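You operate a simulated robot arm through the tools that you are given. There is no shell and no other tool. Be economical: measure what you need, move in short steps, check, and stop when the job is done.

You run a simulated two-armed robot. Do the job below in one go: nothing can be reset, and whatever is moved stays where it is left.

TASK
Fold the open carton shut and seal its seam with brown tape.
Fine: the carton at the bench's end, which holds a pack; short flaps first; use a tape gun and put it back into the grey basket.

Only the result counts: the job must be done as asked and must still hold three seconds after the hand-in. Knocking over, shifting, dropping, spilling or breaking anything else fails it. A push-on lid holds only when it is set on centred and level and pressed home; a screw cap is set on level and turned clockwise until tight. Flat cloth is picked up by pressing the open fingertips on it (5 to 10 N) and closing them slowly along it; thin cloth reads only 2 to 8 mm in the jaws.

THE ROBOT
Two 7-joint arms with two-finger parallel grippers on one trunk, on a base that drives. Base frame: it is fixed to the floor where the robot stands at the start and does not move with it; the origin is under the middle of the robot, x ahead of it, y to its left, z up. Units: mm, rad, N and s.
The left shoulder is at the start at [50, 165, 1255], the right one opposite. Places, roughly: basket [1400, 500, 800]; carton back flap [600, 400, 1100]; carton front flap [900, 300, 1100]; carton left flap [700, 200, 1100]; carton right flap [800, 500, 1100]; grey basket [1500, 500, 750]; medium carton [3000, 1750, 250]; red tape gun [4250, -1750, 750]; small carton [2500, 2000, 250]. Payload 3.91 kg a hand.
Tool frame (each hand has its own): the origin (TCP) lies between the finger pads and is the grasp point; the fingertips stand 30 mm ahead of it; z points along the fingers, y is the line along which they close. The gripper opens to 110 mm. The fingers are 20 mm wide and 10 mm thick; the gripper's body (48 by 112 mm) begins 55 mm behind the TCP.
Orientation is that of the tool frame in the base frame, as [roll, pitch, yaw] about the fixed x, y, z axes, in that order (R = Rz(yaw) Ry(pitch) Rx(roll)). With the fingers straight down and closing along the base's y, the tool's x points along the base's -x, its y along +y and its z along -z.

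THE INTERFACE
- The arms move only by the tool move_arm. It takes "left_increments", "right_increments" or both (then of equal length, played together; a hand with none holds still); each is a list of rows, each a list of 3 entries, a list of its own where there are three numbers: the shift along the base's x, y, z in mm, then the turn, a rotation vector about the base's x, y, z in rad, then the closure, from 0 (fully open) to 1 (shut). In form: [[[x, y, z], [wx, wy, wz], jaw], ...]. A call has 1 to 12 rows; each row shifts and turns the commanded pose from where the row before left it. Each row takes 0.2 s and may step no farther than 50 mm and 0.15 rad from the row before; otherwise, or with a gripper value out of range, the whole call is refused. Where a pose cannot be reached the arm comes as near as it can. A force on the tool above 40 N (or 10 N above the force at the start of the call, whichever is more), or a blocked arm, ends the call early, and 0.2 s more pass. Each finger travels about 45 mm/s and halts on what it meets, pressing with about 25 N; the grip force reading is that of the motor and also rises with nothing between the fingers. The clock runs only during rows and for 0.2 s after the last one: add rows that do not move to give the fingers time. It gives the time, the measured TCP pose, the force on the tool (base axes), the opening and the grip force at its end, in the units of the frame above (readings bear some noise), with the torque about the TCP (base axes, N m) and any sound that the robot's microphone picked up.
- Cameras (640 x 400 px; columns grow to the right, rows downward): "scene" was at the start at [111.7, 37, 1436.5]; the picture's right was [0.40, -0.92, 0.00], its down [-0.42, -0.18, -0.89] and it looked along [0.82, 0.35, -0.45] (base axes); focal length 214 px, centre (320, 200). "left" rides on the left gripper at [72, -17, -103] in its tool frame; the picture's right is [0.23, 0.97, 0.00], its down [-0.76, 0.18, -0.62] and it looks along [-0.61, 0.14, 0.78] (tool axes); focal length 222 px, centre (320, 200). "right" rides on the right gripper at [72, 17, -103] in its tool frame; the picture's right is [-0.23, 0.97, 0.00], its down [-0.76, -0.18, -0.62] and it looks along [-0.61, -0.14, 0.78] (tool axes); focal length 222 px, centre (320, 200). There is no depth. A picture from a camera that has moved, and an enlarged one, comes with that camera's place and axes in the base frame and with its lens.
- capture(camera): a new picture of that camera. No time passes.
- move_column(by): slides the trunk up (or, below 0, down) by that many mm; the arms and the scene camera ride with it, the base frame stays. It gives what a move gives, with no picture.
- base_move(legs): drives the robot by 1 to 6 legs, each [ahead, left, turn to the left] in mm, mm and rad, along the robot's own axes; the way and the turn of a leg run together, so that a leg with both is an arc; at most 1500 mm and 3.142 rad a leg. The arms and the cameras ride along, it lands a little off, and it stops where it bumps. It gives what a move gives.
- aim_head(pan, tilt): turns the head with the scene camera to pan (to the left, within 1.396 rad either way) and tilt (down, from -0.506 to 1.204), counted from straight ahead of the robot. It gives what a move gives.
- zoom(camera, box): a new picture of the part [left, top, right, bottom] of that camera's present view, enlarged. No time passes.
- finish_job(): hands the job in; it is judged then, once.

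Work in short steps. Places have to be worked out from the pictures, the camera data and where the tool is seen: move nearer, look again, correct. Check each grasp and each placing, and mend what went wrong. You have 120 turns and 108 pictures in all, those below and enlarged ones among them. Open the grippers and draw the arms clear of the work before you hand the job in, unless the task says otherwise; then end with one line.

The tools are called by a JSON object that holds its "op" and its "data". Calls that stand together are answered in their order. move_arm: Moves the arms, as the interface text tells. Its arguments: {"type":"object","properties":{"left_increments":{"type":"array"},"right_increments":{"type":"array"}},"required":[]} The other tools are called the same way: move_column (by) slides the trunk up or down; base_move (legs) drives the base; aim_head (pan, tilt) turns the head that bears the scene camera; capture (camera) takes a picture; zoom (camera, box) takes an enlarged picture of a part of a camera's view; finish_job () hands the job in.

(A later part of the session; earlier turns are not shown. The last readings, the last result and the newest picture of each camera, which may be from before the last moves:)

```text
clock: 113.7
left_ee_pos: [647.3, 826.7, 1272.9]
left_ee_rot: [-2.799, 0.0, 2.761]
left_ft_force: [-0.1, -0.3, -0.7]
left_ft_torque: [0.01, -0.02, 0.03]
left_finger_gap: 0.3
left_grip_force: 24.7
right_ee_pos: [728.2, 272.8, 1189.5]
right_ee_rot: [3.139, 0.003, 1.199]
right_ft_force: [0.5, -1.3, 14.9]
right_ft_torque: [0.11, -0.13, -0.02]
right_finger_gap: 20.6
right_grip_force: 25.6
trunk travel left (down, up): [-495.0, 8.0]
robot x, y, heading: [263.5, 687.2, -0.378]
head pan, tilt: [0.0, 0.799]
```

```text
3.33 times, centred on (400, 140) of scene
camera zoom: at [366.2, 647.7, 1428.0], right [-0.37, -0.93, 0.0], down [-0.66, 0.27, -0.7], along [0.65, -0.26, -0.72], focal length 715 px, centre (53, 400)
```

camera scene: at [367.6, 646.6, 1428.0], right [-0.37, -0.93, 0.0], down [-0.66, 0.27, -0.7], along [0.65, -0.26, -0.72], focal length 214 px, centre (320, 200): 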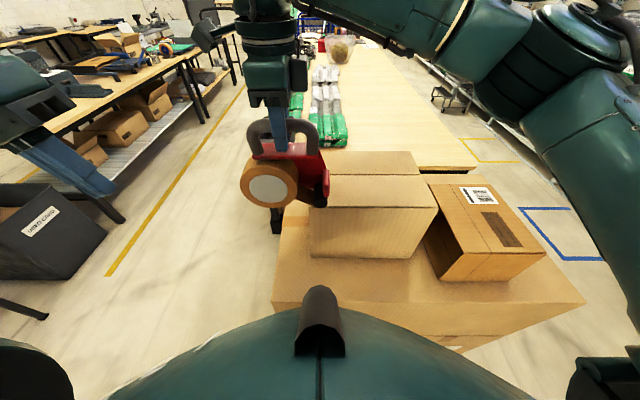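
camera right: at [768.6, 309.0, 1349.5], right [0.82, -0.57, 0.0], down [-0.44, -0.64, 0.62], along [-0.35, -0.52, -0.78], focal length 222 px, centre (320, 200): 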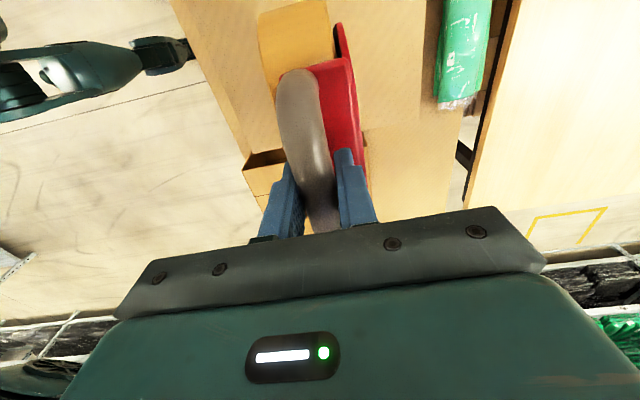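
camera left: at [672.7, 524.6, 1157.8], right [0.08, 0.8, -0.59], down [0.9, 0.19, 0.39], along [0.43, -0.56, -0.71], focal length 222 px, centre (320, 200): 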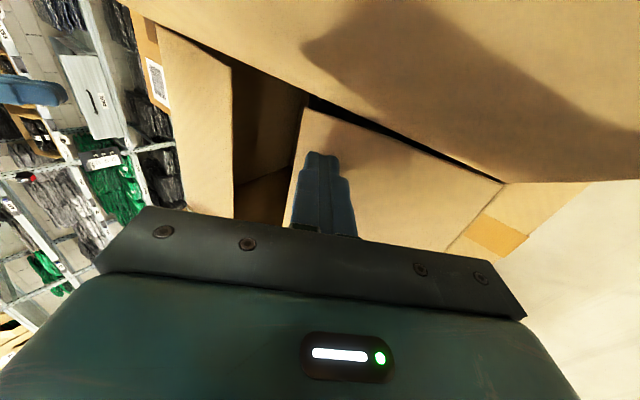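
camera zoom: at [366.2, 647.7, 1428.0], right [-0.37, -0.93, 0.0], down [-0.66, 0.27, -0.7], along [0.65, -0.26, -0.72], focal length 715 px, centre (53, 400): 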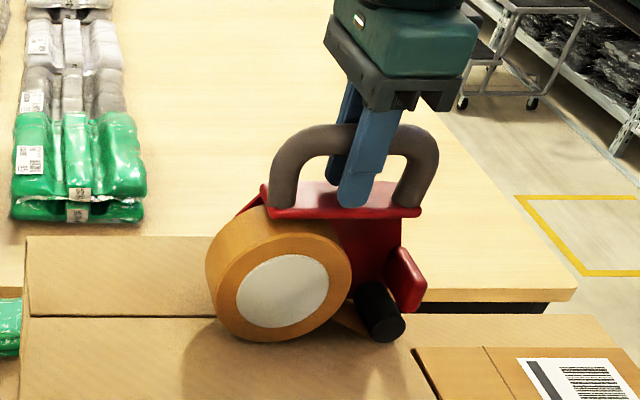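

Gun rests on roller and roll, roller ~11 mm inside the right edge. I back it to the edge, then sweep left along the seam.

{"op": "move_arm", "data": {"right_increments": [[[-4, -11, 0], [0, 0, 0], 1], [[7.5, 18.5, 0], [0, 0, 0], 1], [[7.5, 18.5, 0], [0, 0, 0], 1], [[7.5, 18.5, 0], [0, 0, 0], 1], [[7.5, 18.5, 0], [0, 0, 0], 1]]}}

{"op": "zoom", "data": {"camera": "scene", "box": [280, 80, 480, 230]}}

```text
clock: 114.9
left_ee_pos: [645.6, 827.2, 1272.4]
left_ee_rot: [-2.8, -0.002, 2.76]
left_ft_force: [0.0, -0.1, 0.8]
left_ft_torque: [0.02, 0.01, 0.0]
left_finger_gap: 0.2
left_grip_force: 24.9
right_ee_pos: [754.3, 336.3, 1188.6]
right_ee_rot: [3.14, 0.002, 1.198]
right_ft_force: [-0.5, -2.0, 7.9]
right_ft_torque: [-0.05, 0.07, -0.01]
right_finger_gap: 20.5
right_grip_force: 25.3
trunk travel left (down, up): [-495.0, 8.0]
robot x, y, heading: [268.9, 689.8, -0.383]
head pan, tilt: [0.0, 0.799]
```

```text
2.67 times, centred on (380, 155) of scene
camera zoom: at [366.7, 647.4, 1428.1], right [-0.37, -0.93, 0.0], down [-0.66, 0.27, -0.7], along [0.65, -0.26, -0.72], focal length 572 px, centre (160, 320)
```

zoom: 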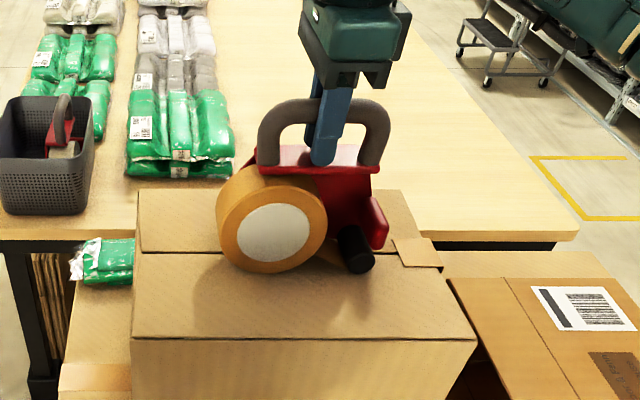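

Brown tape is being laid centred on the seam, wrapped over the right edge. Continue the sweep.

{"op": "move_arm", "data": {"right_increments": [[[7.5, 18.5, 0], [0, 0, 0], 1], [[7.5, 18.5, 0], [0, 0, 0], 1], [[7.5, 18.5, 0], [0, 0, 0], 1], [[7.5, 18.5, 0], [0, 0, 0], 1], [[7.5, 18.5, 0], [0, 0, 0], 1], [[7.5, 18.5, 0], [0, 0, 0], 1], [[7.5, 18.5, 0], [0, 0, 0], 1]]}}

{"op": "zoom", "data": {"camera": "scene", "box": [280, 80, 480, 230]}}

```text
clock: 116.5
left_ee_pos: [647.1, 827.7, 1271.6]
left_ee_rot: [-2.803, -0.001, 2.76]
left_ft_force: [0.1, 0.0, -0.3]
left_ft_torque: [-0.05, -0.01, 0.0]
left_finger_gap: 0.2
left_grip_force: 25.2
right_ee_pos: [806.3, 464.7, 1188.6]
right_ee_rot: [3.137, 0.002, 1.2]
right_ft_force: [0.2, -1.1, 7.1]
right_ft_torque: [-0.26, 0.23, 0.02]
right_finger_gap: 20.8
right_grip_force: 25.3
trunk travel left (down, up): [-495.0, 8.0]
robot x, y, heading: [267.7, 684.6, -0.385]
head pan, tilt: [0.0, 0.799]
```

```text
2.67 times, centred on (380, 155) of scene
camera zoom: at [366.8, 647.6, 1428.1], right [-0.37, -0.93, 0.0], down [-0.66, 0.27, -0.7], along [0.65, -0.26, -0.72], focal length 572 px, centre (160, 320)
```

zoom: 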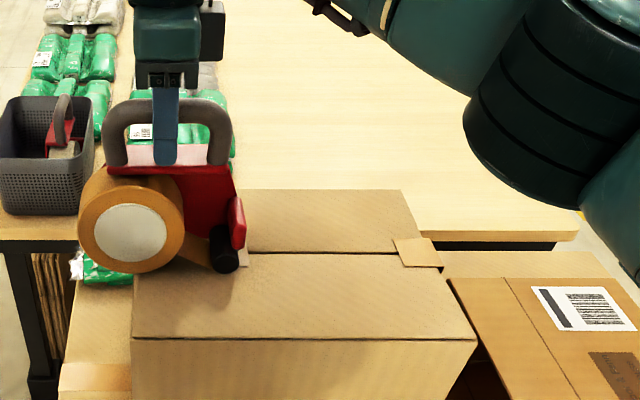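

Only the first ~50 mm patch was laid. I look closely at the roller and patch.

{"op": "zoom", "data": {"camera": "scene", "box": [335, 140, 395, 190]}}

{"op": "zoom", "data": {"camera": "scene", "box": [390, 155, 460, 200]}}

```text
8.00 times, centred on (365, 165) of scene
camera zoom: at [366.8, 647.6, 1428.1], right [-0.37, -0.93, 0.0], down [-0.66, 0.27, -0.7], along [0.65, -0.26, -0.72], focal length 1716 px, centre (-40, 480)
```

zoom: 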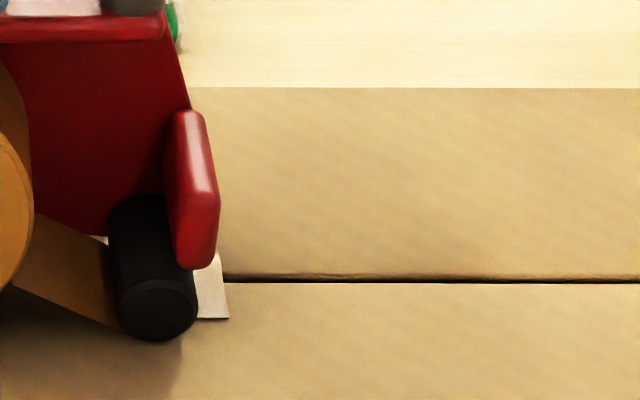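

```text
8.89 times, centred on (425, 178) of scene
camera zoom: at [366.8, 647.6, 1428.1], right [-0.37, -0.93, 0.0], down [-0.66, 0.27, -0.7], along [0.65, -0.26, -0.72], focal length 1906 px, centre (-613, 400)
```

zoom: 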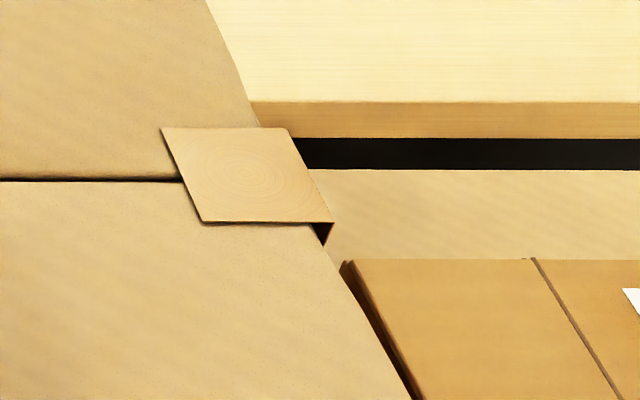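

A stub of tape lies on the right edge and the tape parted, likely from too much speed (100 mm/s) or too little pressure. I lift, go back to the right end and redo slower and firmer.

{"op": "move_arm", "data": {"right_increments": [[[0, 0, 15], [0, 0, 0], 1], [[0, 0, 20], [0, 0, 0], 1], [[-16, -39, 0], [0, 0, 0], 1], [[-16, -39, 0], [0, 0, 0], 1], [[-16, -39, 0], [0, 0, 0], 1], [[-16, -39, 0], [0, 0, 0], 1], [[-15, -39, 0], [0, 0, 0], 1], [[0, 0, -15], [0, 0, 0], 1], [[0, 0, -10], [0, 0, 0], 1], [[0, 0, 0], [0, 0, 0], 1]]}}

{"op": "zoom", "data": {"camera": "scene", "box": [320, 80, 480, 200]}}

```text
clock: 118.7
left_ee_pos: [646.8, 826.7, 1272.2]
left_ee_rot: [-2.798, -0.003, 2.759]
left_ft_force: [-0.4, 0.1, 0.6]
left_ft_torque: [-0.02, 0.01, -0.05]
left_finger_gap: 0.0
left_grip_force: 24.8
right_ee_pos: [728.5, 269.7, 1199.5]
right_ee_rot: [3.139, 0.001, 1.197]
right_ft_force: [0.7, 0.2, -3.0]
right_ft_torque: [-0.01, 0.02, -0.01]
right_finger_gap: 20.4
right_grip_force: 24.9
trunk travel left (down, up): [-495.0, 8.0]
robot x, y, heading: [264.8, 687.3, -0.383]
head pan, tilt: [0.0, 0.799]
```

```text
3.33 times, centred on (400, 140) of scene
camera zoom: at [367.7, 646.7, 1428.0], right [-0.37, -0.93, 0.0], down [-0.66, 0.27, -0.7], along [0.65, -0.26, -0.72], focal length 715 px, centre (53, 400)
```

zoom: 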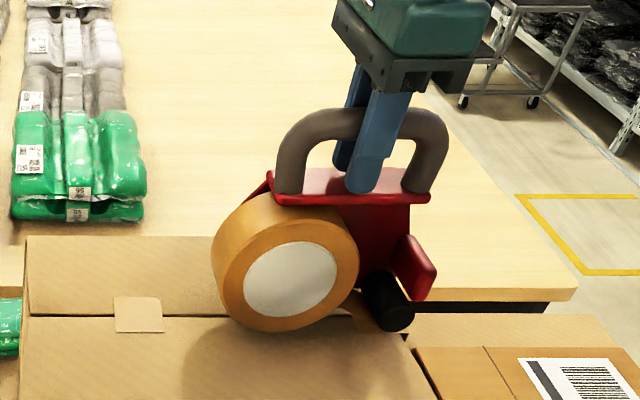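

A second stub appeared where the gun rested, so tape is laid only when moving slowly enough. Press down firmly and sweep at ~25 mm/s.

{"op": "move_arm", "data": {"right_increments": [[[-2, -5, -6], [0, 0, 0], 1], [[0, 0, -4], [0, 0, 0], 1], [[0, 0, -3], [0, 0, 0], 1], [[0, 0, -1], [0, 0, 0], 1], [[0, 0, 0], [0, 0, 0], 1]]}}

{"op": "move_arm", "data": {"right_increments": [[[1.9, 4.6, 0], [0, 0, 0], 1], [[1.9, 4.6, 0], [0, 0, 0], 1], [[1.9, 4.6, 0], [0, 0, 0], 1], [[1.9, 4.6, 0], [0, 0, 0], 1], [[1.9, 4.6, 0], [0, 0, 0], 1], [[1.9, 4.6, 0], [0, 0, 0], 1], [[1.9, 4.6, 0], [0, 0, 0], 1], [[1.9, 4.6, 0], [0, 0, 0], 1], [[1.9, 4.6, 0], [0, 0, 0], 1], [[1.9, 4.6, 0], [0, 0, 0], 1], [[1.9, 4.6, 0], [0, 0, 0], 1], [[1.9, 4.6, 0], [0, 0, 0], 1]]}}

{"op": "zoom", "data": {"camera": "scene", "box": [320, 80, 480, 200]}}

```text
clock: 119.9
left_ee_pos: [645.4, 827.2, 1273.6]
left_ee_rot: [-2.8, 0.0, 2.759]
left_ft_force: [0.4, 0.7, -0.2]
left_ft_torque: [0.0, 0.02, 0.02]
left_finger_gap: 0.1
left_grip_force: 24.9
right_ee_pos: [725.0, 263.6, 1188.4]
right_ee_rot: [3.131, 0.0, 1.196]
right_ft_force: [-0.7, -5.8, 23.7]
right_ft_torque: [0.05, 0.0, -0.02]
right_finger_gap: 20.5
right_grip_force: 25.2
trunk travel left (down, up): [-495.0, 8.0]
robot x, y, heading: [267.3, 687.0, -0.389]
head pan, tilt: [0.0, 0.799]
```

```text
clock: 122.5
left_ee_pos: [646.9, 827.1, 1272.8]
left_ee_rot: [-2.802, -0.002, 2.759]
left_ft_force: [0.2, 0.4, -1.0]
left_ft_torque: [0.0, -0.01, 0.01]
left_finger_gap: 0.0
left_grip_force: 24.8
right_ee_pos: [747.5, 318.3, 1186.1]
right_ee_rot: [3.139, 0.002, 1.198]
right_ft_force: [-2.0, -3.9, 8.7]
right_ft_torque: [-0.27, 0.24, 0.02]
right_finger_gap: 20.4
right_grip_force: 25.1
trunk travel left (down, up): [-495.0, 8.0]
robot x, y, heading: [267.2, 689.4, -0.385]
head pan, tilt: [0.0, 0.799]
```

```text
3.33 times, centred on (400, 140) of scene
camera zoom: at [366.2, 646.9, 1428.1], right [-0.37, -0.93, 0.0], down [-0.66, 0.27, -0.7], along [0.65, -0.26, -0.72], focal length 715 px, centre (53, 400)
```

zoom: 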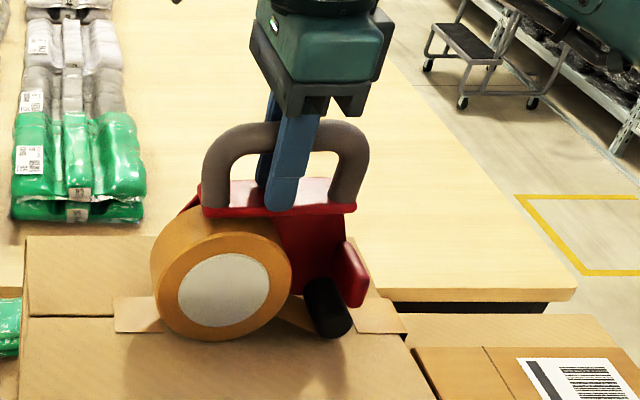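

Continue slowly and see whether tape now extends beyond the old stub.

{"op": "move_arm", "data": {"right_increments": [[[1.9, 4.6, 0], [0, 0, 0], 1], [[1.9, 4.6, 0], [0, 0, 0], 1], [[1.9, 4.6, 0], [0, 0, 0], 1], [[1.9, 4.6, 0], [0, 0, 0], 1], [[1.9, 4.6, 0], [0, 0, 0], 1], [[1.9, 4.6, 0], [0, 0, 0], 1], [[1.9, 4.6, 0], [0, 0, 0], 1], [[1.9, 4.6, 0], [0, 0, 0], 1], [[1.9, 4.6, 0], [0, 0, 0], 1], [[1.9, 4.6, 0], [0, 0, 0], 1], [[1.9, 4.6, 0], [0, 0, 0], 1], [[1.9, 4.6, 0], [0, 0, 0], 1]]}}

{"op": "zoom", "data": {"camera": "scene", "box": [320, 80, 480, 200]}}

```text
clock: 125.1
left_ee_pos: [646.1, 826.2, 1272.7]
left_ee_rot: [-2.802, -0.001, 2.758]
left_ft_force: [-0.7, -0.2, -1.3]
left_ft_torque: [0.0, 0.02, -0.01]
left_finger_gap: 0.0
left_grip_force: 24.9
right_ee_pos: [771.5, 375.3, 1185.8]
right_ee_rot: [3.137, -0.001, 1.197]
right_ft_force: [-1.4, -4.4, 8.6]
right_ft_torque: [-0.25, 0.13, 0.02]
right_finger_gap: 20.6
right_grip_force: 24.9
trunk travel left (down, up): [-495.0, 8.0]
robot x, y, heading: [266.3, 686.7, -0.386]
head pan, tilt: [0.0, 0.799]
```

```text
3.33 times, centred on (400, 140) of scene
camera zoom: at [366.4, 646.8, 1428.1], right [-0.37, -0.93, 0.0], down [-0.66, 0.27, -0.7], along [0.65, -0.26, -0.72], focal length 715 px, centre (53, 400)
```

zoom: 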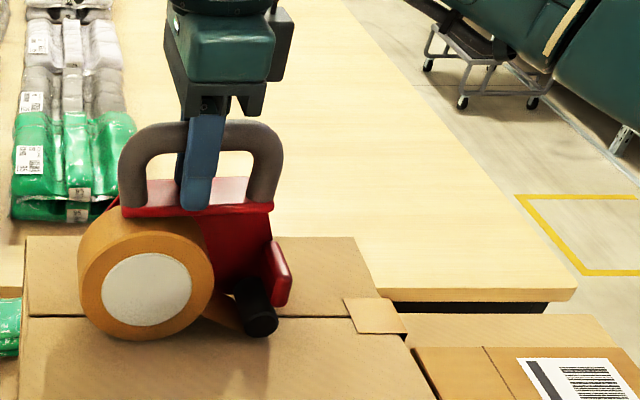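

Still nothing laid though the direction matches the tape path. I test the opposite direction: drag 40 mm to the right at low speed.

{"op": "move_arm", "data": {"right_increments": [[[-1.9, -4.6, 0], [0, 0, 0], 1], [[-1.9, -4.6, 0], [0, 0, 0], 1], [[-1.9, -4.6, 0], [0, 0, 0], 1], [[-1.9, -4.6, 0], [0, 0, 0], 1], [[-1.9, -4.6, 0], [0, 0, 0], 1], [[-1.9, -4.6, 0], [0, 0, 0], 1], [[-1.9, -4.6, 0], [0, 0, 0], 1], [[-1.9, -4.6, 0], [0, 0, 0], 1]]}}

{"op": "zoom", "data": {"camera": "scene", "box": [320, 80, 480, 200]}}

```text
clock: 126.9
left_ee_pos: [647.1, 826.8, 1273.9]
left_ee_rot: [-2.799, -0.002, 2.759]
left_ft_force: [0.2, 0.5, 0.2]
left_ft_torque: [0.02, -0.02, -0.03]
left_finger_gap: 0.0
left_grip_force: 24.8
right_ee_pos: [757.6, 337.9, 1185.7]
right_ee_rot: [3.137, 0.002, 1.198]
right_ft_force: [0.7, 3.3, 6.5]
right_ft_torque: [0.68, -0.23, 0.02]
right_finger_gap: 20.5
right_grip_force: 25.1
trunk travel left (down, up): [-495.0, 8.0]
robot x, y, heading: [266.1, 683.6, -0.384]
head pan, tilt: [0.0, 0.799]
```

```text
3.33 times, centred on (400, 140) of scene
camera zoom: at [366.9, 647.4, 1428.1], right [-0.37, -0.93, 0.0], down [-0.66, 0.27, -0.7], along [0.65, -0.26, -0.72], focal length 715 px, centre (53, 400)
```

zoom: 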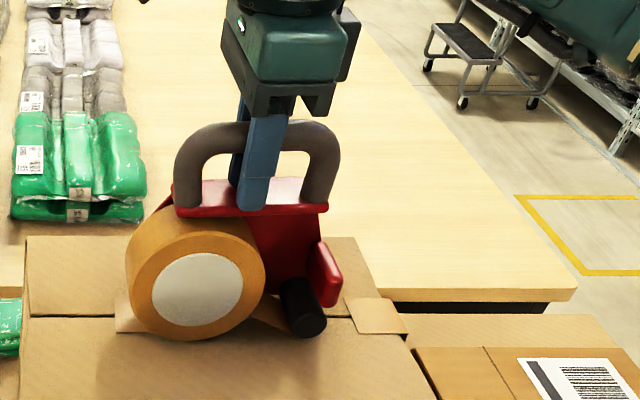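

The roll itself may be resting on the carton and unloading the roller. I lift and look, then tilt the gun so the roller leads down.

{"op": "move_arm", "data": {"right_increments": [[[0, 0, 15], [0, 0, 0], 1], [[0, 0, 20], [0, 0, 0], 1], [[0, 0, 20], [0, 0, 0], 1], [[0, 0, 0], [0.065, -0.026, 0], 1], [[0, 0, 0], [0.065, -0.026, 0], 1], [[0, 0, 0], [0, 0, 0], 1]]}}

{"op": "zoom", "data": {"camera": "scene", "box": [320, 60, 480, 200]}}

```text
clock: 128.3
left_ee_pos: [647.8, 826.4, 1270.3]
left_ee_rot: [-2.8, -0.002, 2.76]
left_ft_force: [0.0, 0.6, 0.5]
left_ft_torque: [-0.01, 0.01, -0.03]
left_finger_gap: 0.0
left_grip_force: 24.8
right_ee_pos: [756.6, 337.4, 1240.0]
right_ee_rot: [3.138, -0.139, 1.199]
right_ft_force: [0.3, 0.1, -3.1]
right_ft_torque: [-0.04, 0.05, -0.02]
right_finger_gap: 20.7
right_grip_force: 24.5
trunk travel left (down, up): [-495.0, 8.0]
robot x, y, heading: [269.3, 692.4, -0.38]
head pan, tilt: [0.0, 0.799]
```

```text
2.86 times, centred on (400, 130) of scene
camera zoom: at [367.7, 646.7, 1428.0], right [-0.37, -0.93, 0.0], down [-0.66, 0.27, -0.7], along [0.65, -0.26, -0.72], focal length 613 px, centre (91, 400)
```

zoom: 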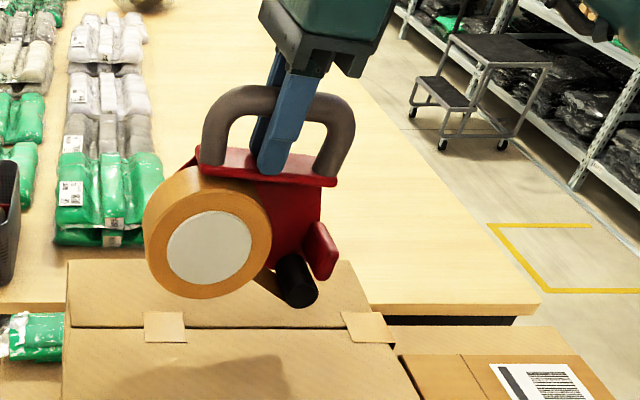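

Nothing new was laid on that pass. With the gun now tilted 0.14 rad so the roller alone touches, I go to the right end again and press.

{"op": "move_arm", "data": {"right_increments": [[[-18, -43, 0], [0, 0, 0], 1], [[-18, -43, -10], [0, 0, 0], 1], [[0, 0, -15], [0, 0, 0], 1], [[0, 0, -8], [0, 0, 0], 1], [[0, 0, -3], [0, 0, 0], 1], [[0, 0, -3], [0, 0, 0], 1], [[0, 0, 0], [0, 0, 0], 1]]}}

{"op": "zoom", "data": {"camera": "scene", "box": [340, 80, 460, 180]}}

```text
clock: 129.9
left_ee_pos: [648.7, 826.2, 1273.3]
left_ee_rot: [-2.8, -0.001, 2.76]
left_ft_force: [0.5, 0.6, 0.1]
left_ft_torque: [0.02, 0.0, -0.02]
left_finger_gap: 0.2
left_grip_force: 23.7
right_ee_pos: [721.6, 252.0, 1200.1]
right_ee_rot: [3.139, -0.137, 1.197]
right_ft_force: [-0.8, 0.5, -3.7]
right_ft_torque: [-0.07, 0.05, -0.01]
right_finger_gap: 20.5
right_grip_force: 24.6
trunk travel left (down, up): [-495.0, 8.0]
robot x, y, heading: [265.0, 685.4, -0.385]
head pan, tilt: [0.0, 0.799]
```

```text
4.00 times, centred on (400, 130) of scene
camera zoom: at [367.6, 646.6, 1428.0], right [-0.37, -0.93, 0.0], down [-0.66, 0.27, -0.7], along [0.65, -0.26, -0.72], focal length 858 px, centre (0, 480)
```

zoom: 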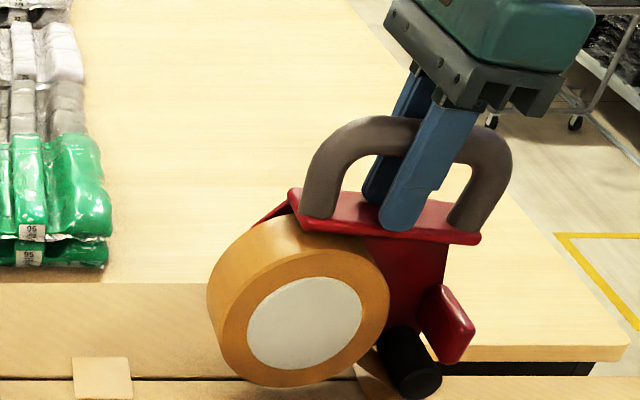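

Not touching yet; creep down.

{"op": "move_arm", "data": {"right_increments": [[[0, 0, -3], [0, 0, 0], 1], [[0, 0, -3], [0, 0, 0], 1], [[0, 0, -2], [0, 0, 0], 1], [[0, 0, 0], [0, 0, 0], 1]]}}

```text
clock: 130.9
left_ee_pos: [648.1, 826.4, 1271.2]
left_ee_rot: [-2.803, -0.004, 2.761]
left_ft_force: [0.9, 0.2, 0.3]
left_ft_torque: [-0.02, 0.03, -0.02]
left_finger_gap: 0.0
left_grip_force: 24.3
right_ee_pos: [720.7, 250.4, 1192.4]
right_ee_rot: [3.137, -0.141, 1.197]
right_ft_force: [0.9, 0.4, -3.4]
right_ft_torque: [-0.09, 0.02, -0.02]
right_finger_gap: 20.4
right_grip_force: 24.8
trunk travel left (down, up): [-495.0, 8.0]
robot x, y, heading: [270.2, 685.9, -0.386]
head pan, tilt: [0.0, 0.799]
```

{"op": "zoom", "data": {"camera": "scene", "box": [340, 100, 480, 200]}}

```text
4.00 times, centred on (410, 150) of scene
camera zoom: at [367.6, 646.5, 1428.0], right [-0.37, -0.93, 0.0], down [-0.66, 0.27, -0.7], along [0.65, -0.26, -0.72], focal length 858 px, centre (-40, 400)
```

zoom: 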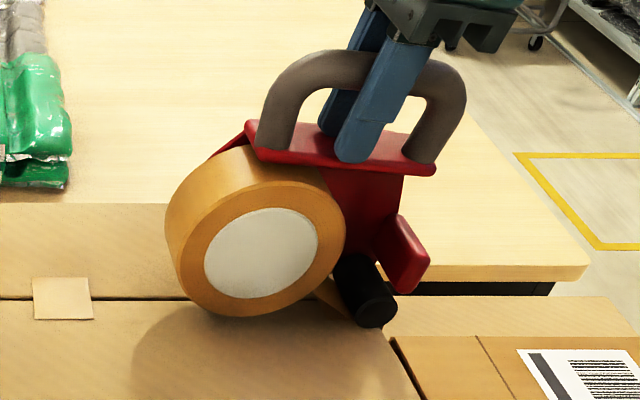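

In the level pose the roller evidently hung above the surface—this explains the failed pass. Keep creeping down.

{"op": "move_arm", "data": {"right_increments": [[[1, 3, -2], [0, 0, 0], 1], [[0, 0, -2], [0, 0, 0], 1], [[0, 0, -2], [0, 0, 0], 1], [[0, 0, 0], [0, 0, 0], 1]]}}

```text
clock: 131.9
left_ee_pos: [647.2, 826.6, 1271.2]
left_ee_rot: [-2.8, 0.002, 2.759]
left_ft_force: [-0.4, 0.0, -0.2]
left_ft_torque: [0.0, -0.01, 0.03]
left_finger_gap: 0.0
left_grip_force: 24.8
right_ee_pos: [722.0, 256.6, 1189.7]
right_ee_rot: [3.132, -0.138, 1.197]
right_ft_force: [2.1, -1.8, 15.3]
right_ft_torque: [-0.96, 0.35, 0.07]
right_finger_gap: 20.9
right_grip_force: 25.5
trunk travel left (down, up): [-495.0, 8.0]
robot x, y, heading: [265.7, 685.0, -0.389]
head pan, tilt: [0.0, 0.799]
```

Now the torque shows contact 56 mm right of the TCP: the roller itself carries 18 N. Sweep left slowly.

{"op": "move_arm", "data": {"right_increments": [[[2.2, 5.6, 0], [0, 0, 0], 1], [[2.2, 5.6, 0], [0, 0, 0], 1], [[2.2, 5.6, 0], [0, 0, 0], 1], [[2.2, 5.6, 0], [0, 0, 0], 1], [[2.2, 5.6, 0], [0, 0, 0], 1], [[2.2, 5.6, 0], [0, 0, 0], 1], [[2.2, 5.6, 0], [0, 0, 0], 1], [[2.2, 5.6, 0], [0, 0, 0], 1], [[2.2, 5.6, 0], [0, 0, 0], 1], [[2.2, 5.6, 0], [0, 0, 0], 1], [[2.2, 5.6, 0], [0, 0, 0], 1], [[2.2, 5.6, 0], [0, 0, 0], 1]]}}

{"op": "zoom", "data": {"camera": "scene", "box": [320, 100, 460, 200]}}

```text
clock: 134.5
left_ee_pos: [648.2, 825.4, 1272.0]
left_ee_rot: [-2.8, -0.002, 2.758]
left_ft_force: [-0.4, -1.5, -0.7]
left_ft_torque: [0.0, -0.01, 0.0]
left_finger_gap: 0.1
left_grip_force: 25.4
right_ee_pos: [748.4, 321.7, 1186.5]
right_ee_rot: [3.137, -0.136, 1.196]
right_ft_force: [-0.1, 0.1, -3.8]
right_ft_torque: [-0.05, 0.03, 0.02]
right_finger_gap: 20.2
right_grip_force: 24.6
trunk travel left (down, up): [-495.0, 8.0]
robot x, y, heading: [271.9, 688.2, -0.381]
head pan, tilt: [0.0, 0.799]
```

```text
4.00 times, centred on (390, 150) of scene
camera zoom: at [367.7, 646.7, 1428.0], right [-0.37, -0.93, 0.0], down [-0.67, 0.27, -0.7], along [0.65, -0.26, -0.72], focal length 858 px, centre (40, 400)
```

zoom: 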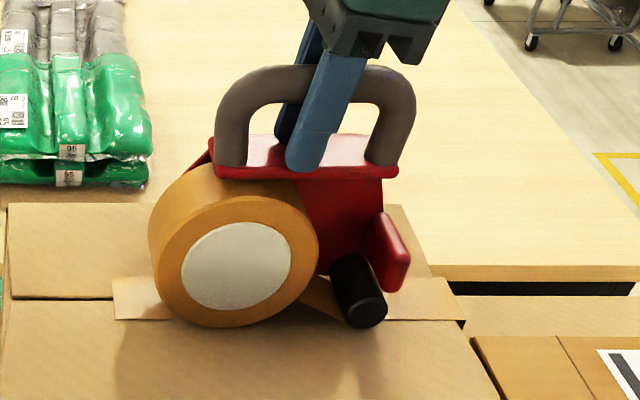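

The gun rotated in the jaws (roller is too far off the grip), so pressure was lost. I set it down where it is, loosen the jaw just a little with fingers still caging the handle, level the hand and shift the grip to the handle leg above the roller.

{"op": "move_arm", "data": {"right_increments": [[[0, 0, -2], [0, 0, 0], 1], [[0, 0, -2], [0, 0, 0], 1], [[0, 0, -1], [0, 0, 0], 1], [[0, 0, 0], [0, 0, 0], 1]]}}

{"op": "zoom", "data": {"camera": "scene", "box": [320, 100, 460, 200]}}

```text
clock: 135.5
left_ee_pos: [646.9, 827.2, 1273.7]
left_ee_rot: [-2.8, -0.001, 2.758]
left_ft_force: [-0.1, 0.8, -0.1]
left_ft_torque: [-0.03, 0.02, -0.02]
left_finger_gap: 0.0
left_grip_force: 25.5
right_ee_pos: [748.2, 321.9, 1185.8]
right_ee_rot: [3.13, -0.138, 1.201]
right_ft_force: [4.0, -2.8, 19.0]
right_ft_torque: [-0.7, 0.12, 0.03]
right_finger_gap: 20.3
right_grip_force: 25.1
trunk travel left (down, up): [-495.0, 8.0]
robot x, y, heading: [267.5, 690.6, -0.389]
head pan, tilt: [0.0, 0.799]
```

```text
4.00 times, centred on (390, 150) of scene
camera zoom: at [366.1, 647.7, 1428.4], right [-0.37, -0.93, 0.0], down [-0.66, 0.27, -0.7], along [0.65, -0.26, -0.72], focal length 858 px, centre (40, 400)
```

zoom: 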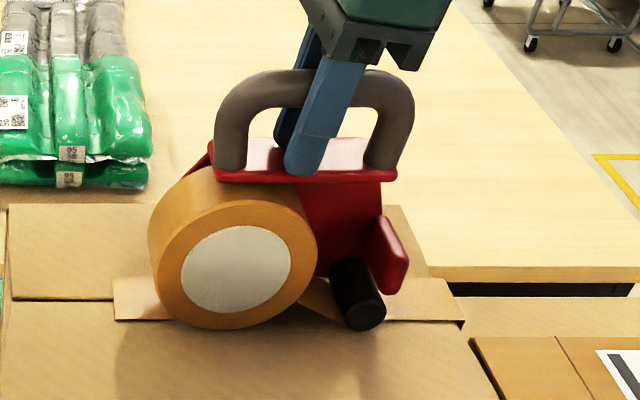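

Gun rests on the carton. Loosen, level, shift 45 mm right along the handle (fingers still straddling), and look before closing.

{"op": "move_arm", "data": {"right_increments": [[[0, 0, 1], [0, 0, 0], 0.8], [[0, 0, 1], [0, 0, 0], 0.68], [[0, 0, 0], [0, 0, 0], 0.62], [[0, 0, 2], [-0.043, 0.017, 0], 0.62], [[0, 0, 2], [-0.043, 0.017, 0], 0.62], [[0, 0, 2], [-0.043, 0.017, 0], 0.62], [[-6, -14, 2], [0, 0, 0], 0.62], [[-6, -14, 0], [0, 0, 0], 0.62], [[-5, -13, 0], [0, 0, 0], 0.62], [[0, 0, 0], [0, 0, 0], 0.62]]}}

{"op": "zoom", "data": {"camera": "scene", "box": [320, 100, 460, 200]}}

{"op": "capture", "data": {"camera": "right"}}

```text
clock: 137.7
left_ee_pos: [648.5, 826.6, 1272.1]
left_ee_rot: [-2.798, -0.003, 2.76]
left_ft_force: [0.0, 0.4, 0.1]
left_ft_torque: [-0.04, 0.02, 0.03]
left_finger_gap: 0.0
left_grip_force: 25.3
right_ee_pos: [731.6, 281.5, 1192.4]
right_ee_rot: [3.139, 0.001, 1.195]
right_ft_force: [-0.7, 0.8, -0.3]
right_ft_torque: [-0.02, -0.02, -0.04]
right_finger_gap: 42.0
right_grip_force: 0.0
trunk travel left (down, up): [-495.0, 8.0]
robot x, y, heading: [267.6, 686.2, -0.382]
head pan, tilt: [0.0, 0.799]
```

```text
4.00 times, centred on (390, 150) of scene
camera zoom: at [367.5, 647.0, 1428.0], right [-0.37, -0.93, 0.0], down [-0.66, 0.27, -0.7], along [0.65, -0.26, -0.72], focal length 858 px, centre (40, 400)
```

zoom: 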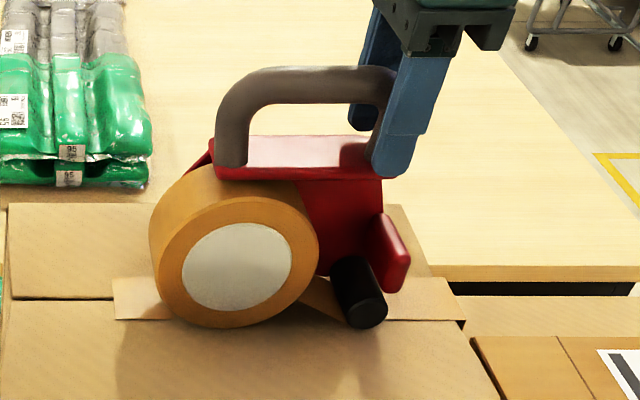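

```text
37 pictures are left
camera right: at [774.0, 341.9, 1295.2], right [0.82, -0.57, 0.0], down [-0.45, -0.64, 0.62], along [-0.35, -0.52, -0.78], focal length 222 px, centre (320, 200)
```

right: 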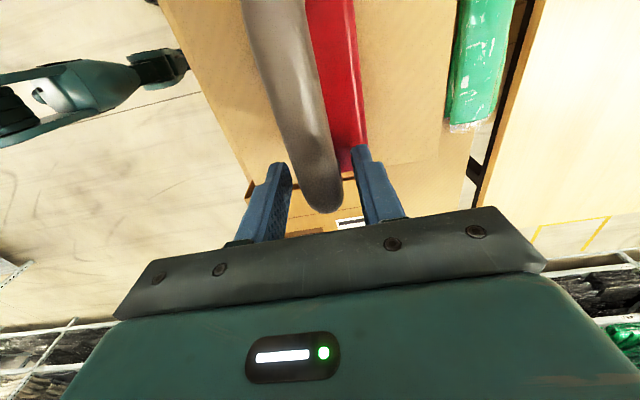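

The fingers straddle the right leg. Close.

{"op": "move_arm", "data": {"right_increments": [[[0, 0, 0], [0, 0, 0], 0.75], [[0, 0, 0], [0, 0, 0], 0.9], [[0, 0, 0], [0, 0, 0], 1], [[0, 0, 0], [0, 0, 0], 1], [[0, 0, 8], [0, 0, 0], 1], [[0, 0, 12], [0, 0, 0], 1], [[0, 0, 15], [0.065, -0.026, 0], 1], [[0, 0, 0], [0.065, -0.026, 0], 1], [[0, 0, 0], [0, 0, 0], 1]]}}

{"op": "zoom", "data": {"camera": "scene", "box": [320, 80, 460, 200]}}

```text
clock: 139.7
left_ee_pos: [647.3, 826.2, 1271.2]
left_ee_rot: [-2.8, -0.003, 2.759]
left_ft_force: [0.5, 0.7, 0.4]
left_ft_torque: [-0.05, -0.02, 0.01]
left_finger_gap: 0.0
left_grip_force: 24.9
right_ee_pos: [732.0, 280.0, 1226.2]
right_ee_rot: [3.137, -0.139, 1.197]
right_ft_force: [1.0, -1.1, -3.2]
right_ft_torque: [-0.23, 0.08, -0.04]
right_finger_gap: 20.9
right_grip_force: 24.7
trunk travel left (down, up): [-495.0, 8.0]
robot x, y, heading: [266.6, 686.8, -0.385]
head pan, tilt: [0.0, 0.799]
```

```text
3.33 times, centred on (390, 140) of scene
camera zoom: at [367.7, 646.7, 1428.0], right [-0.37, -0.93, 0.0], down [-0.66, 0.27, -0.7], along [0.65, -0.26, -0.72], focal length 715 px, centre (87, 400)
```

zoom: 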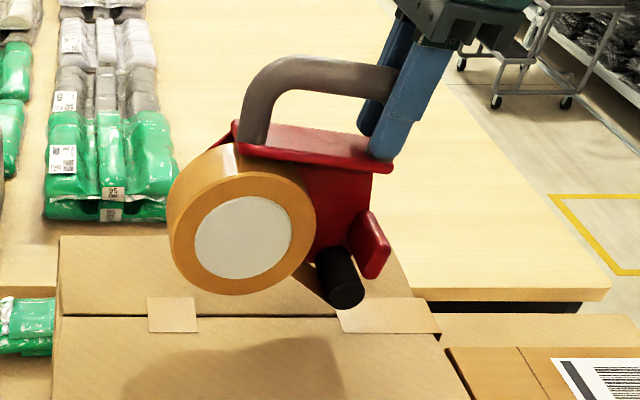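

Now firmly held, and the right stub has already lengthened to ~77 mm, so slow + roller pressure works. Go to the right edge and press down.

{"op": "move_arm", "data": {"right_increments": [[[-15, -37, 0], [0, 0, 0], 1], [[-14, -35, 0], [0, 0, 0], 1], [[0, 0, -20], [0, 0, 0], 1], [[0, 0, -8], [0, 0, 0], 1], [[0, 0, -3], [0, 0, 0], 1], [[0, 0, 0], [0, 0, 0], 1]]}}

{"op": "zoom", "data": {"camera": "scene", "box": [340, 100, 480, 200]}}

```text
clock: 141.1
left_ee_pos: [648.0, 826.3, 1272.8]
left_ee_rot: [-2.801, -0.002, 2.76]
left_ft_force: [-0.8, -1.1, 0.7]
left_ft_torque: [0.03, -0.01, 0.0]
left_finger_gap: 0.1
left_grip_force: 25.6
right_ee_pos: [702.6, 208.5, 1195.2]
right_ee_rot: [3.135, -0.14, 1.197]
right_ft_force: [0.0, -0.7, -3.7]
right_ft_torque: [-0.21, 0.11, 0.0]
right_finger_gap: 20.8
right_grip_force: 25.5
trunk travel left (down, up): [-495.0, 8.0]
robot x, y, heading: [268.9, 686.6, -0.388]
head pan, tilt: [0.0, 0.799]
```

```text
4.00 times, centred on (410, 150) of scene
camera zoom: at [367.6, 646.5, 1428.0], right [-0.37, -0.93, 0.0], down [-0.66, 0.27, -0.7], along [0.65, -0.26, -0.72], focal length 858 px, centre (-40, 400)
```

zoom: 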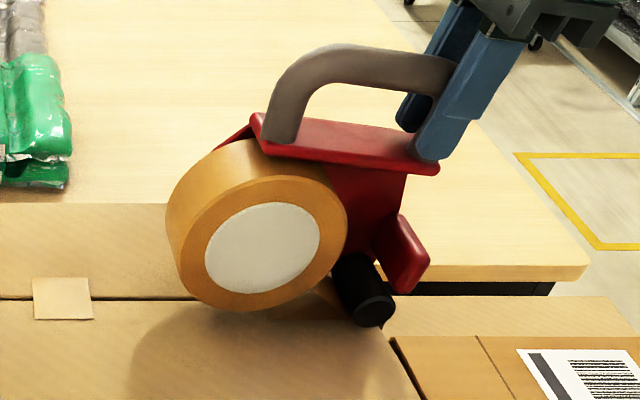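

Roller is at the right edge, not quite touching. Creep down.

{"op": "move_arm", "data": {"right_increments": [[[1, 2, -2], [0, 0, 0], 1], [[0, 0, -2], [0, 0, 0], 1], [[0, 0, -2], [0, 0, 0], 1], [[0, 0, 0], [0, 0, 0], 1]]}}

```text
clock: 142.1
left_ee_pos: [646.7, 826.8, 1272.5]
left_ee_rot: [-2.799, -0.003, 2.758]
left_ft_force: [0.1, -0.1, -0.6]
left_ft_torque: [0.03, 0.03, -0.02]
left_finger_gap: 0.1
left_grip_force: 25.5
right_ee_pos: [703.3, 211.7, 1191.9]
right_ee_rot: [3.132, -0.14, 1.198]
right_ft_force: [-0.5, -3.4, 9.4]
right_ft_torque: [-0.6, 0.22, -0.03]
right_finger_gap: 21.0
right_grip_force: 24.3
trunk travel left (down, up): [-495.0, 8.0]
robot x, y, heading: [266.4, 688.9, -0.382]
head pan, tilt: [0.0, 0.799]
```

13 N on the roller. Press 1 mm more and sweep slowly left.

{"op": "move_arm", "data": {"right_increments": [[[0, 0, -1], [0, 0, 0], 1], [[2.2, 5.5, 0], [0, 0, 0], 1], [[2.2, 5.5, 0], [0, 0, 0], 1], [[2.2, 5.5, 0], [0, 0, 0], 1], [[2.2, 5.5, 0], [0, 0, 0], 1], [[2.2, 5.5, 0], [0, 0, 0], 1], [[2.2, 5.5, 0], [0, 0, 0], 1], [[2.2, 5.5, 0], [0, 0, 0], 1], [[2.2, 5.5, 0], [0, 0, 0], 1], [[2.2, 5.5, 0], [0, 0, 0], 1], [[2.2, 5.5, 0], [0, 0, 0], 1], [[2.2, 5.5, 0], [0, 0, 0], 1]]}}

```text
clock: 144.7
left_ee_pos: [648.1, 825.9, 1272.9]
left_ee_rot: [-2.799, -0.003, 2.76]
left_ft_force: [0.2, -0.3, -0.2]
left_ft_torque: [-0.03, 0.04, 0.03]
left_finger_gap: 0.0
left_grip_force: 24.4
right_ee_pos: [727.2, 269.6, 1187.7]
right_ee_rot: [3.136, -0.14, 1.198]
right_ft_force: [0.2, -0.7, -1.9]
right_ft_torque: [-0.22, 0.11, 0.01]
right_finger_gap: 21.0
right_grip_force: 25.6
trunk travel left (down, up): [-495.0, 8.0]
robot x, y, heading: [268.4, 685.5, -0.39]
head pan, tilt: [0.0, 0.799]
```

Pressure fell again; look.

{"op": "zoom", "data": {"camera": "scene", "box": [320, 90, 470, 200]}}

```text
3.64 times, centred on (395, 145) of scene
camera zoom: at [367.6, 646.7, 1428.0], right [-0.37, -0.93, 0.0], down [-0.66, 0.27, -0.7], along [0.65, -0.26, -0.72], focal length 780 px, centre (47, 400)
```

zoom: 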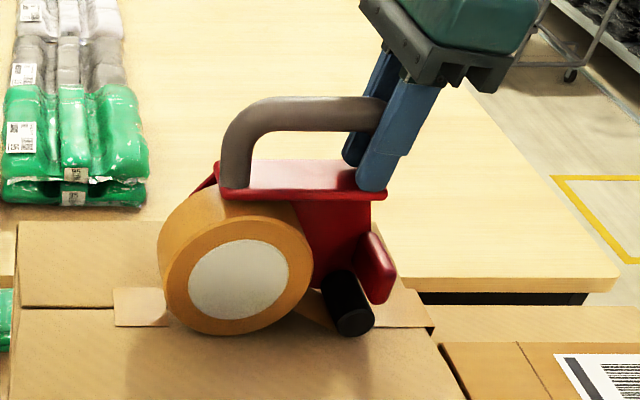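

The gun pivoted until its roll touches too; with the grip now above the roller, pressing down still loads the roller mostly. Press down and continue, watching force.

{"op": "move_arm", "data": {"right_increments": [[[-2, -5, -1], [0, 0, 0], 1], [[0, 0, -2], [0, 0, 0], 1], [[0, 0, -2], [0, 0, 0], 1], [[0, 0, 0], [0, 0, 0], 1]]}}

```text
clock: 145.7
left_ee_pos: [646.6, 826.5, 1273.2]
left_ee_rot: [-2.799, -0.001, 2.758]
left_ft_force: [0.6, 0.0, 0.9]
left_ft_torque: [-0.04, -0.01, -0.01]
left_finger_gap: 0.0
left_grip_force: 25.2
right_ee_pos: [724.7, 268.3, 1188.2]
right_ee_rot: [3.13, -0.141, 1.198]
right_ft_force: [2.8, 0.0, 20.6]
right_ft_torque: [-0.46, 0.19, 0.08]
right_finger_gap: 20.9
right_grip_force: 24.6
trunk travel left (down, up): [-495.0, 8.0]
robot x, y, heading: [263.7, 688.2, -0.378]
head pan, tilt: [0.0, 0.799]
```

24 N with the load centred almost on the roller. Sweep on.

{"op": "move_arm", "data": {"right_increments": [[[2.2, 5.5, 0], [0, 0, 0], 1], [[2.2, 5.5, 0], [0, 0, 0], 1], [[2.2, 5.5, 0], [0, 0, 0], 1], [[2.2, 5.5, 0], [0, 0, 0], 1], [[2.2, 5.5, 0], [0, 0, 0], 1], [[2.2, 5.5, 0], [0, 0, 0], 1], [[2.2, 5.5, 0], [0, 0, 0], 1], [[2.2, 5.5, 0], [0, 0, 0], 1], [[2.2, 5.5, 0], [0, 0, 0], 1], [[2.2, 5.5, 0], [0, 0, 0], 1]]}}

{"op": "zoom", "data": {"camera": "scene", "box": [320, 90, 470, 200]}}

```text
clock: 147.9
left_ee_pos: [646.2, 826.0, 1272.4]
left_ee_rot: [-2.802, 0.0, 2.759]
left_ft_force: [-0.6, 0.1, -0.5]
left_ft_torque: [-0.02, 0.04, -0.02]
left_finger_gap: 0.0
left_grip_force: 24.7
right_ee_pos: [745.1, 320.1, 1185.5]
right_ee_rot: [3.135, -0.139, 1.198]
right_ft_force: [-4.6, -9.0, 28.6]
right_ft_torque: [0.12, 0.75, 0.19]
right_finger_gap: 20.7
right_grip_force: 24.6
trunk travel left (down, up): [-495.0, 8.0]
robot x, y, heading: [268.7, 688.4, -0.386]
head pan, tilt: [0.0, 0.799]
```

```text
3.64 times, centred on (395, 145) of scene
camera zoom: at [365.2, 647.0, 1428.3], right [-0.37, -0.93, 0.0], down [-0.66, 0.27, -0.7], along [0.65, -0.26, -0.72], focal length 780 px, centre (47, 400)
```

zoom: 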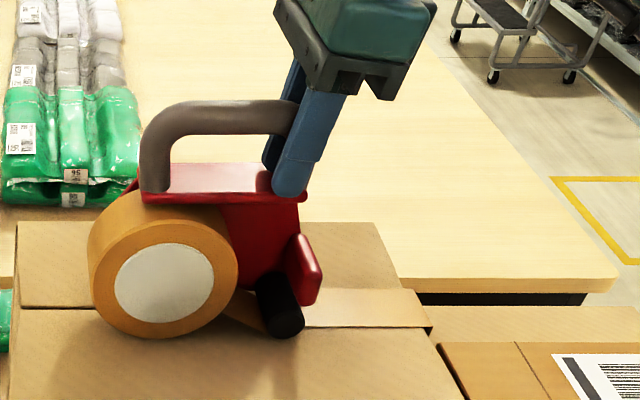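

Continuous tape now trails the roller. Force 32 N is a bit high; ease 1 mm and continue.

{"op": "move_arm", "data": {"right_increments": [[[2.2, 5.5, 0.8], [0, 0, 0], 1], [[2.2, 5.5, 0], [0, 0, 0], 1], [[2.2, 5.5, 0], [0, 0, 0], 1], [[2.2, 5.5, 0], [0, 0, 0], 1], [[2.2, 5.5, 0], [0, 0, 0], 1], [[2.2, 5.5, 0], [0, 0, 0], 1], [[2.2, 5.5, 0], [0, 0, 0], 1], [[2.2, 5.5, 0], [0, 0, 0], 1], [[2.2, 5.5, 0], [0, 0, 0], 1], [[2.2, 5.5, 0], [0, 0, 0], 1]]}}

{"op": "zoom", "data": {"camera": "scene", "box": [290, 90, 470, 200]}}

```text
clock: 150.1
left_ee_pos: [646.6, 827.3, 1272.5]
left_ee_rot: [-2.801, 0.0, 2.76]
left_ft_force: [-0.6, 0.5, 0.1]
left_ft_torque: [-0.01, -0.02, 0.02]
left_finger_gap: 0.0
left_grip_force: 24.9
right_ee_pos: [768.9, 376.3, 1185.0]
right_ee_rot: [3.137, -0.14, 1.2]
right_ft_force: [-1.5, -3.7, 9.9]
right_ft_torque: [-0.07, 0.17, 0.07]
right_finger_gap: 20.4
right_grip_force: 24.6
trunk travel left (down, up): [-495.0, 8.0]
robot x, y, heading: [267.5, 685.5, -0.387]
head pan, tilt: [0.0, 0.799]
```

```text
3.56 times, centred on (380, 145) of scene
camera zoom: at [366.2, 646.8, 1428.1], right [-0.37, -0.93, 0.0], down [-0.66, 0.27, -0.7], along [0.65, -0.26, -0.72], focal length 763 px, centre (107, 396)
```

zoom: 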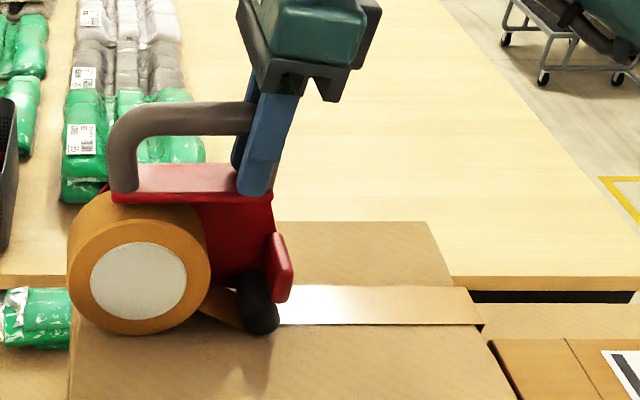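

Tape is continuous and centred. Continue ~47 mm until the roll nears the left edge; then I'll tilt for the last part.

{"op": "move_arm", "data": {"right_increments": [[[2.2, 5.5, -0.6], [0, 0, 0], 1], [[2.2, 5.5, 0], [0, 0, 0], 1], [[2.2, 5.5, 0], [0, 0, 0], 1], [[2.2, 5.5, 0], [0, 0, 0], 1], [[2.2, 5.5, 0], [0, 0, 0], 1], [[2.2, 5.5, 0], [0, 0, 0], 1], [[2.2, 5.5, 0], [0, 0, 0], 1], [[2.2, 5.5, 0], [0, 0, 0], 1]]}}

{"op": "zoom", "data": {"camera": "scene", "box": [290, 90, 470, 200]}}

```text
clock: 151.9
left_ee_pos: [646.0, 825.9, 1273.1]
left_ee_rot: [-2.803, 0.001, 2.761]
left_ft_force: [-0.1, -0.1, 0.2]
left_ft_torque: [-0.01, -0.01, -0.03]
left_finger_gap: 0.0
left_grip_force: 25.5
right_ee_pos: [785.9, 419.9, 1184.6]
right_ee_rot: [3.135, -0.14, 1.198]
right_ft_force: [-2.1, -5.3, 12.7]
right_ft_torque: [-0.52, 0.34, 0.09]
right_finger_gap: 20.8
right_grip_force: 25.2
trunk travel left (down, up): [-495.0, 8.0]
robot x, y, heading: [266.1, 685.5, -0.384]
head pan, tilt: [0.0, 0.799]
```

```text
3.56 times, centred on (380, 145) of scene
camera zoom: at [365.7, 646.7, 1428.2], right [-0.37, -0.93, 0.0], down [-0.66, 0.27, -0.7], along [0.65, -0.26, -0.72], focal length 763 px, centre (107, 396)
```

zoom: 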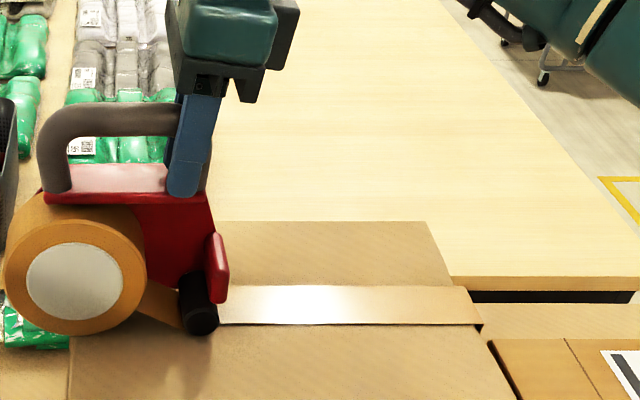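

Roll bottom is at the left edge. Now tilt the gun 0.35 rad about the roller so the roll rises clear.

{"op": "move_arm", "data": {"right_increments": [[[-6.6, -16.4, 1.5], [0.108, -0.044, 0], 1], [[-6.6, -16.4, -0.5], [0.108, -0.044, 0], 1], [[-6.6, -16.4, -2.2], [0.108, -0.044, 0], 1], [[0, 0, 0], [0, 0, 0], 1]]}}

{"op": "zoom", "data": {"camera": "scene", "box": [290, 90, 470, 200]}}

```text
clock: 152.9
left_ee_pos: [646.3, 828.1, 1272.8]
left_ee_rot: [-2.798, -0.001, 2.759]
left_ft_force: [-0.4, 0.1, 0.1]
left_ft_torque: [-0.04, 0.03, 0.03]
left_finger_gap: 0.3
left_grip_force: 24.5
right_ee_pos: [766.1, 372.9, 1183.1]
right_ee_rot: [3.128, -0.491, 1.203]
right_ft_force: [0.1, 3.4, 10.6]
right_ft_torque: [0.63, 0.05, -0.01]
right_finger_gap: 20.9
right_grip_force: 25.1
trunk travel left (down, up): [-495.0, 8.0]
robot x, y, heading: [264.6, 690.2, -0.388]
head pan, tilt: [0.0, 0.799]
```

```text
3.56 times, centred on (380, 145) of scene
camera zoom: at [366.5, 648.0, 1428.1], right [-0.37, -0.93, 0.0], down [-0.66, 0.27, -0.7], along [0.65, -0.26, -0.72], focal length 763 px, centre (107, 396)
```

zoom: 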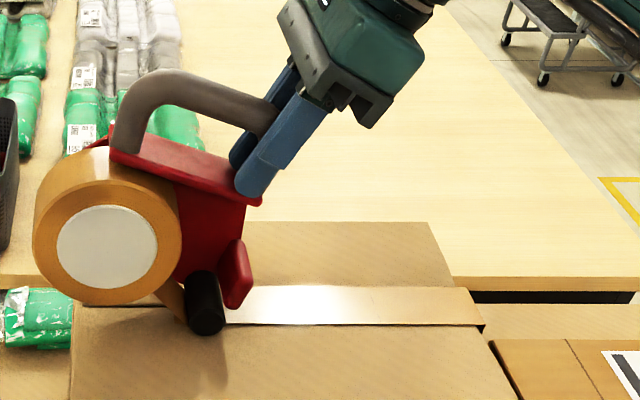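

Roller alone in contact with 13.6 N, well balanced. Sweep on.

{"op": "move_arm", "data": {"right_increments": [[[2.2, 5.5, -0.5], [0, 0, 0], 1], [[2.2, 5.5, 0], [0, 0, 0], 1], [[2.2, 5.5, 0], [0, 0, 0], 1], [[2.2, 5.5, 0], [0, 0, 0], 1], [[2.2, 5.5, 0], [0, 0, 0], 1], [[2.2, 5.5, 0], [0, 0, 0], 1]]}}

{"op": "zoom", "data": {"camera": "scene", "box": [290, 90, 470, 200]}}

```text
clock: 154.3
left_ee_pos: [646.2, 826.7, 1271.5]
left_ee_rot: [-2.802, 0.0, 2.761]
left_ft_force: [0.7, 1.0, 0.1]
left_ft_torque: [0.0, 0.03, 0.01]
left_finger_gap: 0.1
left_grip_force: 25.4
right_ee_pos: [778.8, 404.6, 1182.9]
right_ee_rot: [3.129, -0.49, 1.199]
right_ft_force: [-2.7, -4.8, 16.3]
right_ft_torque: [-0.32, 0.46, 0.07]
right_finger_gap: 20.7
right_grip_force: 25.0
trunk travel left (down, up): [-495.0, 8.0]
robot x, y, heading: [266.9, 690.2, -0.384]
head pan, tilt: [0.0, 0.799]
```

```text
3.56 times, centred on (380, 145) of scene
camera zoom: at [365.5, 646.9, 1428.2], right [-0.37, -0.93, 0.0], down [-0.66, 0.27, -0.7], along [0.65, -0.26, -0.72], focal length 763 px, centre (107, 396)
```

zoom: 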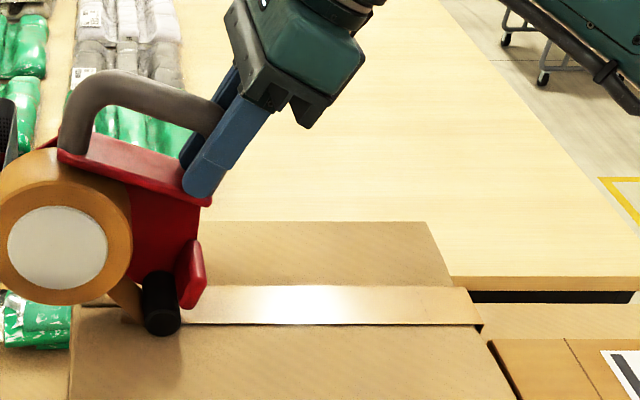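

Works well. Continue to the left edge.

{"op": "move_arm", "data": {"right_increments": [[[2.2, 5.5, 0], [0, 0, 0], 1], [[2.2, 5.5, 0], [0, 0, 0], 1], [[2.2, 5.5, 0], [0, 0, 0], 1], [[2.2, 5.5, 0], [0, 0, 0], 1], [[2.2, 5.5, 0], [0, 0, 0], 1], [[2.2, 5.5, 0], [0, 0, 0], 1], [[2.2, 5.5, 0], [0, 0, 0], 1], [[2.2, 5.5, 0], [0, 0, 0], 1]]}}

{"op": "zoom", "data": {"camera": "scene", "box": [270, 90, 450, 200]}}

```text
clock: 156.1
left_ee_pos: [645.4, 827.4, 1272.5]
left_ee_rot: [-2.801, -0.001, 2.758]
left_ft_force: [0.0, 1.0, 0.6]
left_ft_torque: [0.01, 0.04, 0.0]
left_finger_gap: 0.0
left_grip_force: 24.2
right_ee_pos: [797.0, 447.9, 1185.2]
right_ee_rot: [3.128, -0.492, 1.201]
right_ft_force: [-2.4, -5.5, 23.4]
right_ft_torque: [-0.14, 0.48, 0.03]
right_finger_gap: 20.9
right_grip_force: 25.1
trunk travel left (down, up): [-495.0, 8.0]
robot x, y, heading: [268.9, 688.4, -0.384]
head pan, tilt: [0.0, 0.799]
```

```text
3.56 times, centred on (360, 145) of scene
camera zoom: at [364.9, 647.3, 1428.4], right [-0.37, -0.93, 0.0], down [-0.66, 0.27, -0.7], along [0.65, -0.26, -0.72], focal length 763 px, centre (178, 396)
```

zoom: 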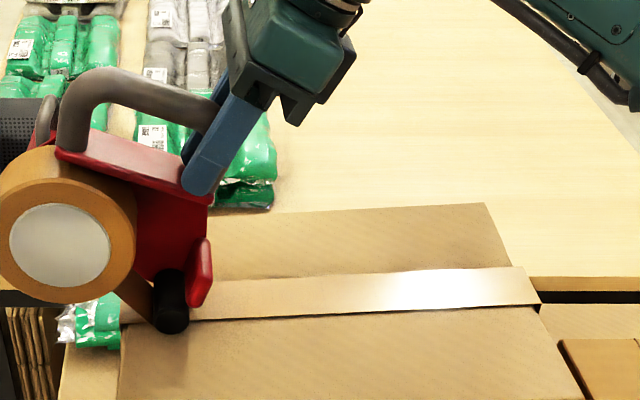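

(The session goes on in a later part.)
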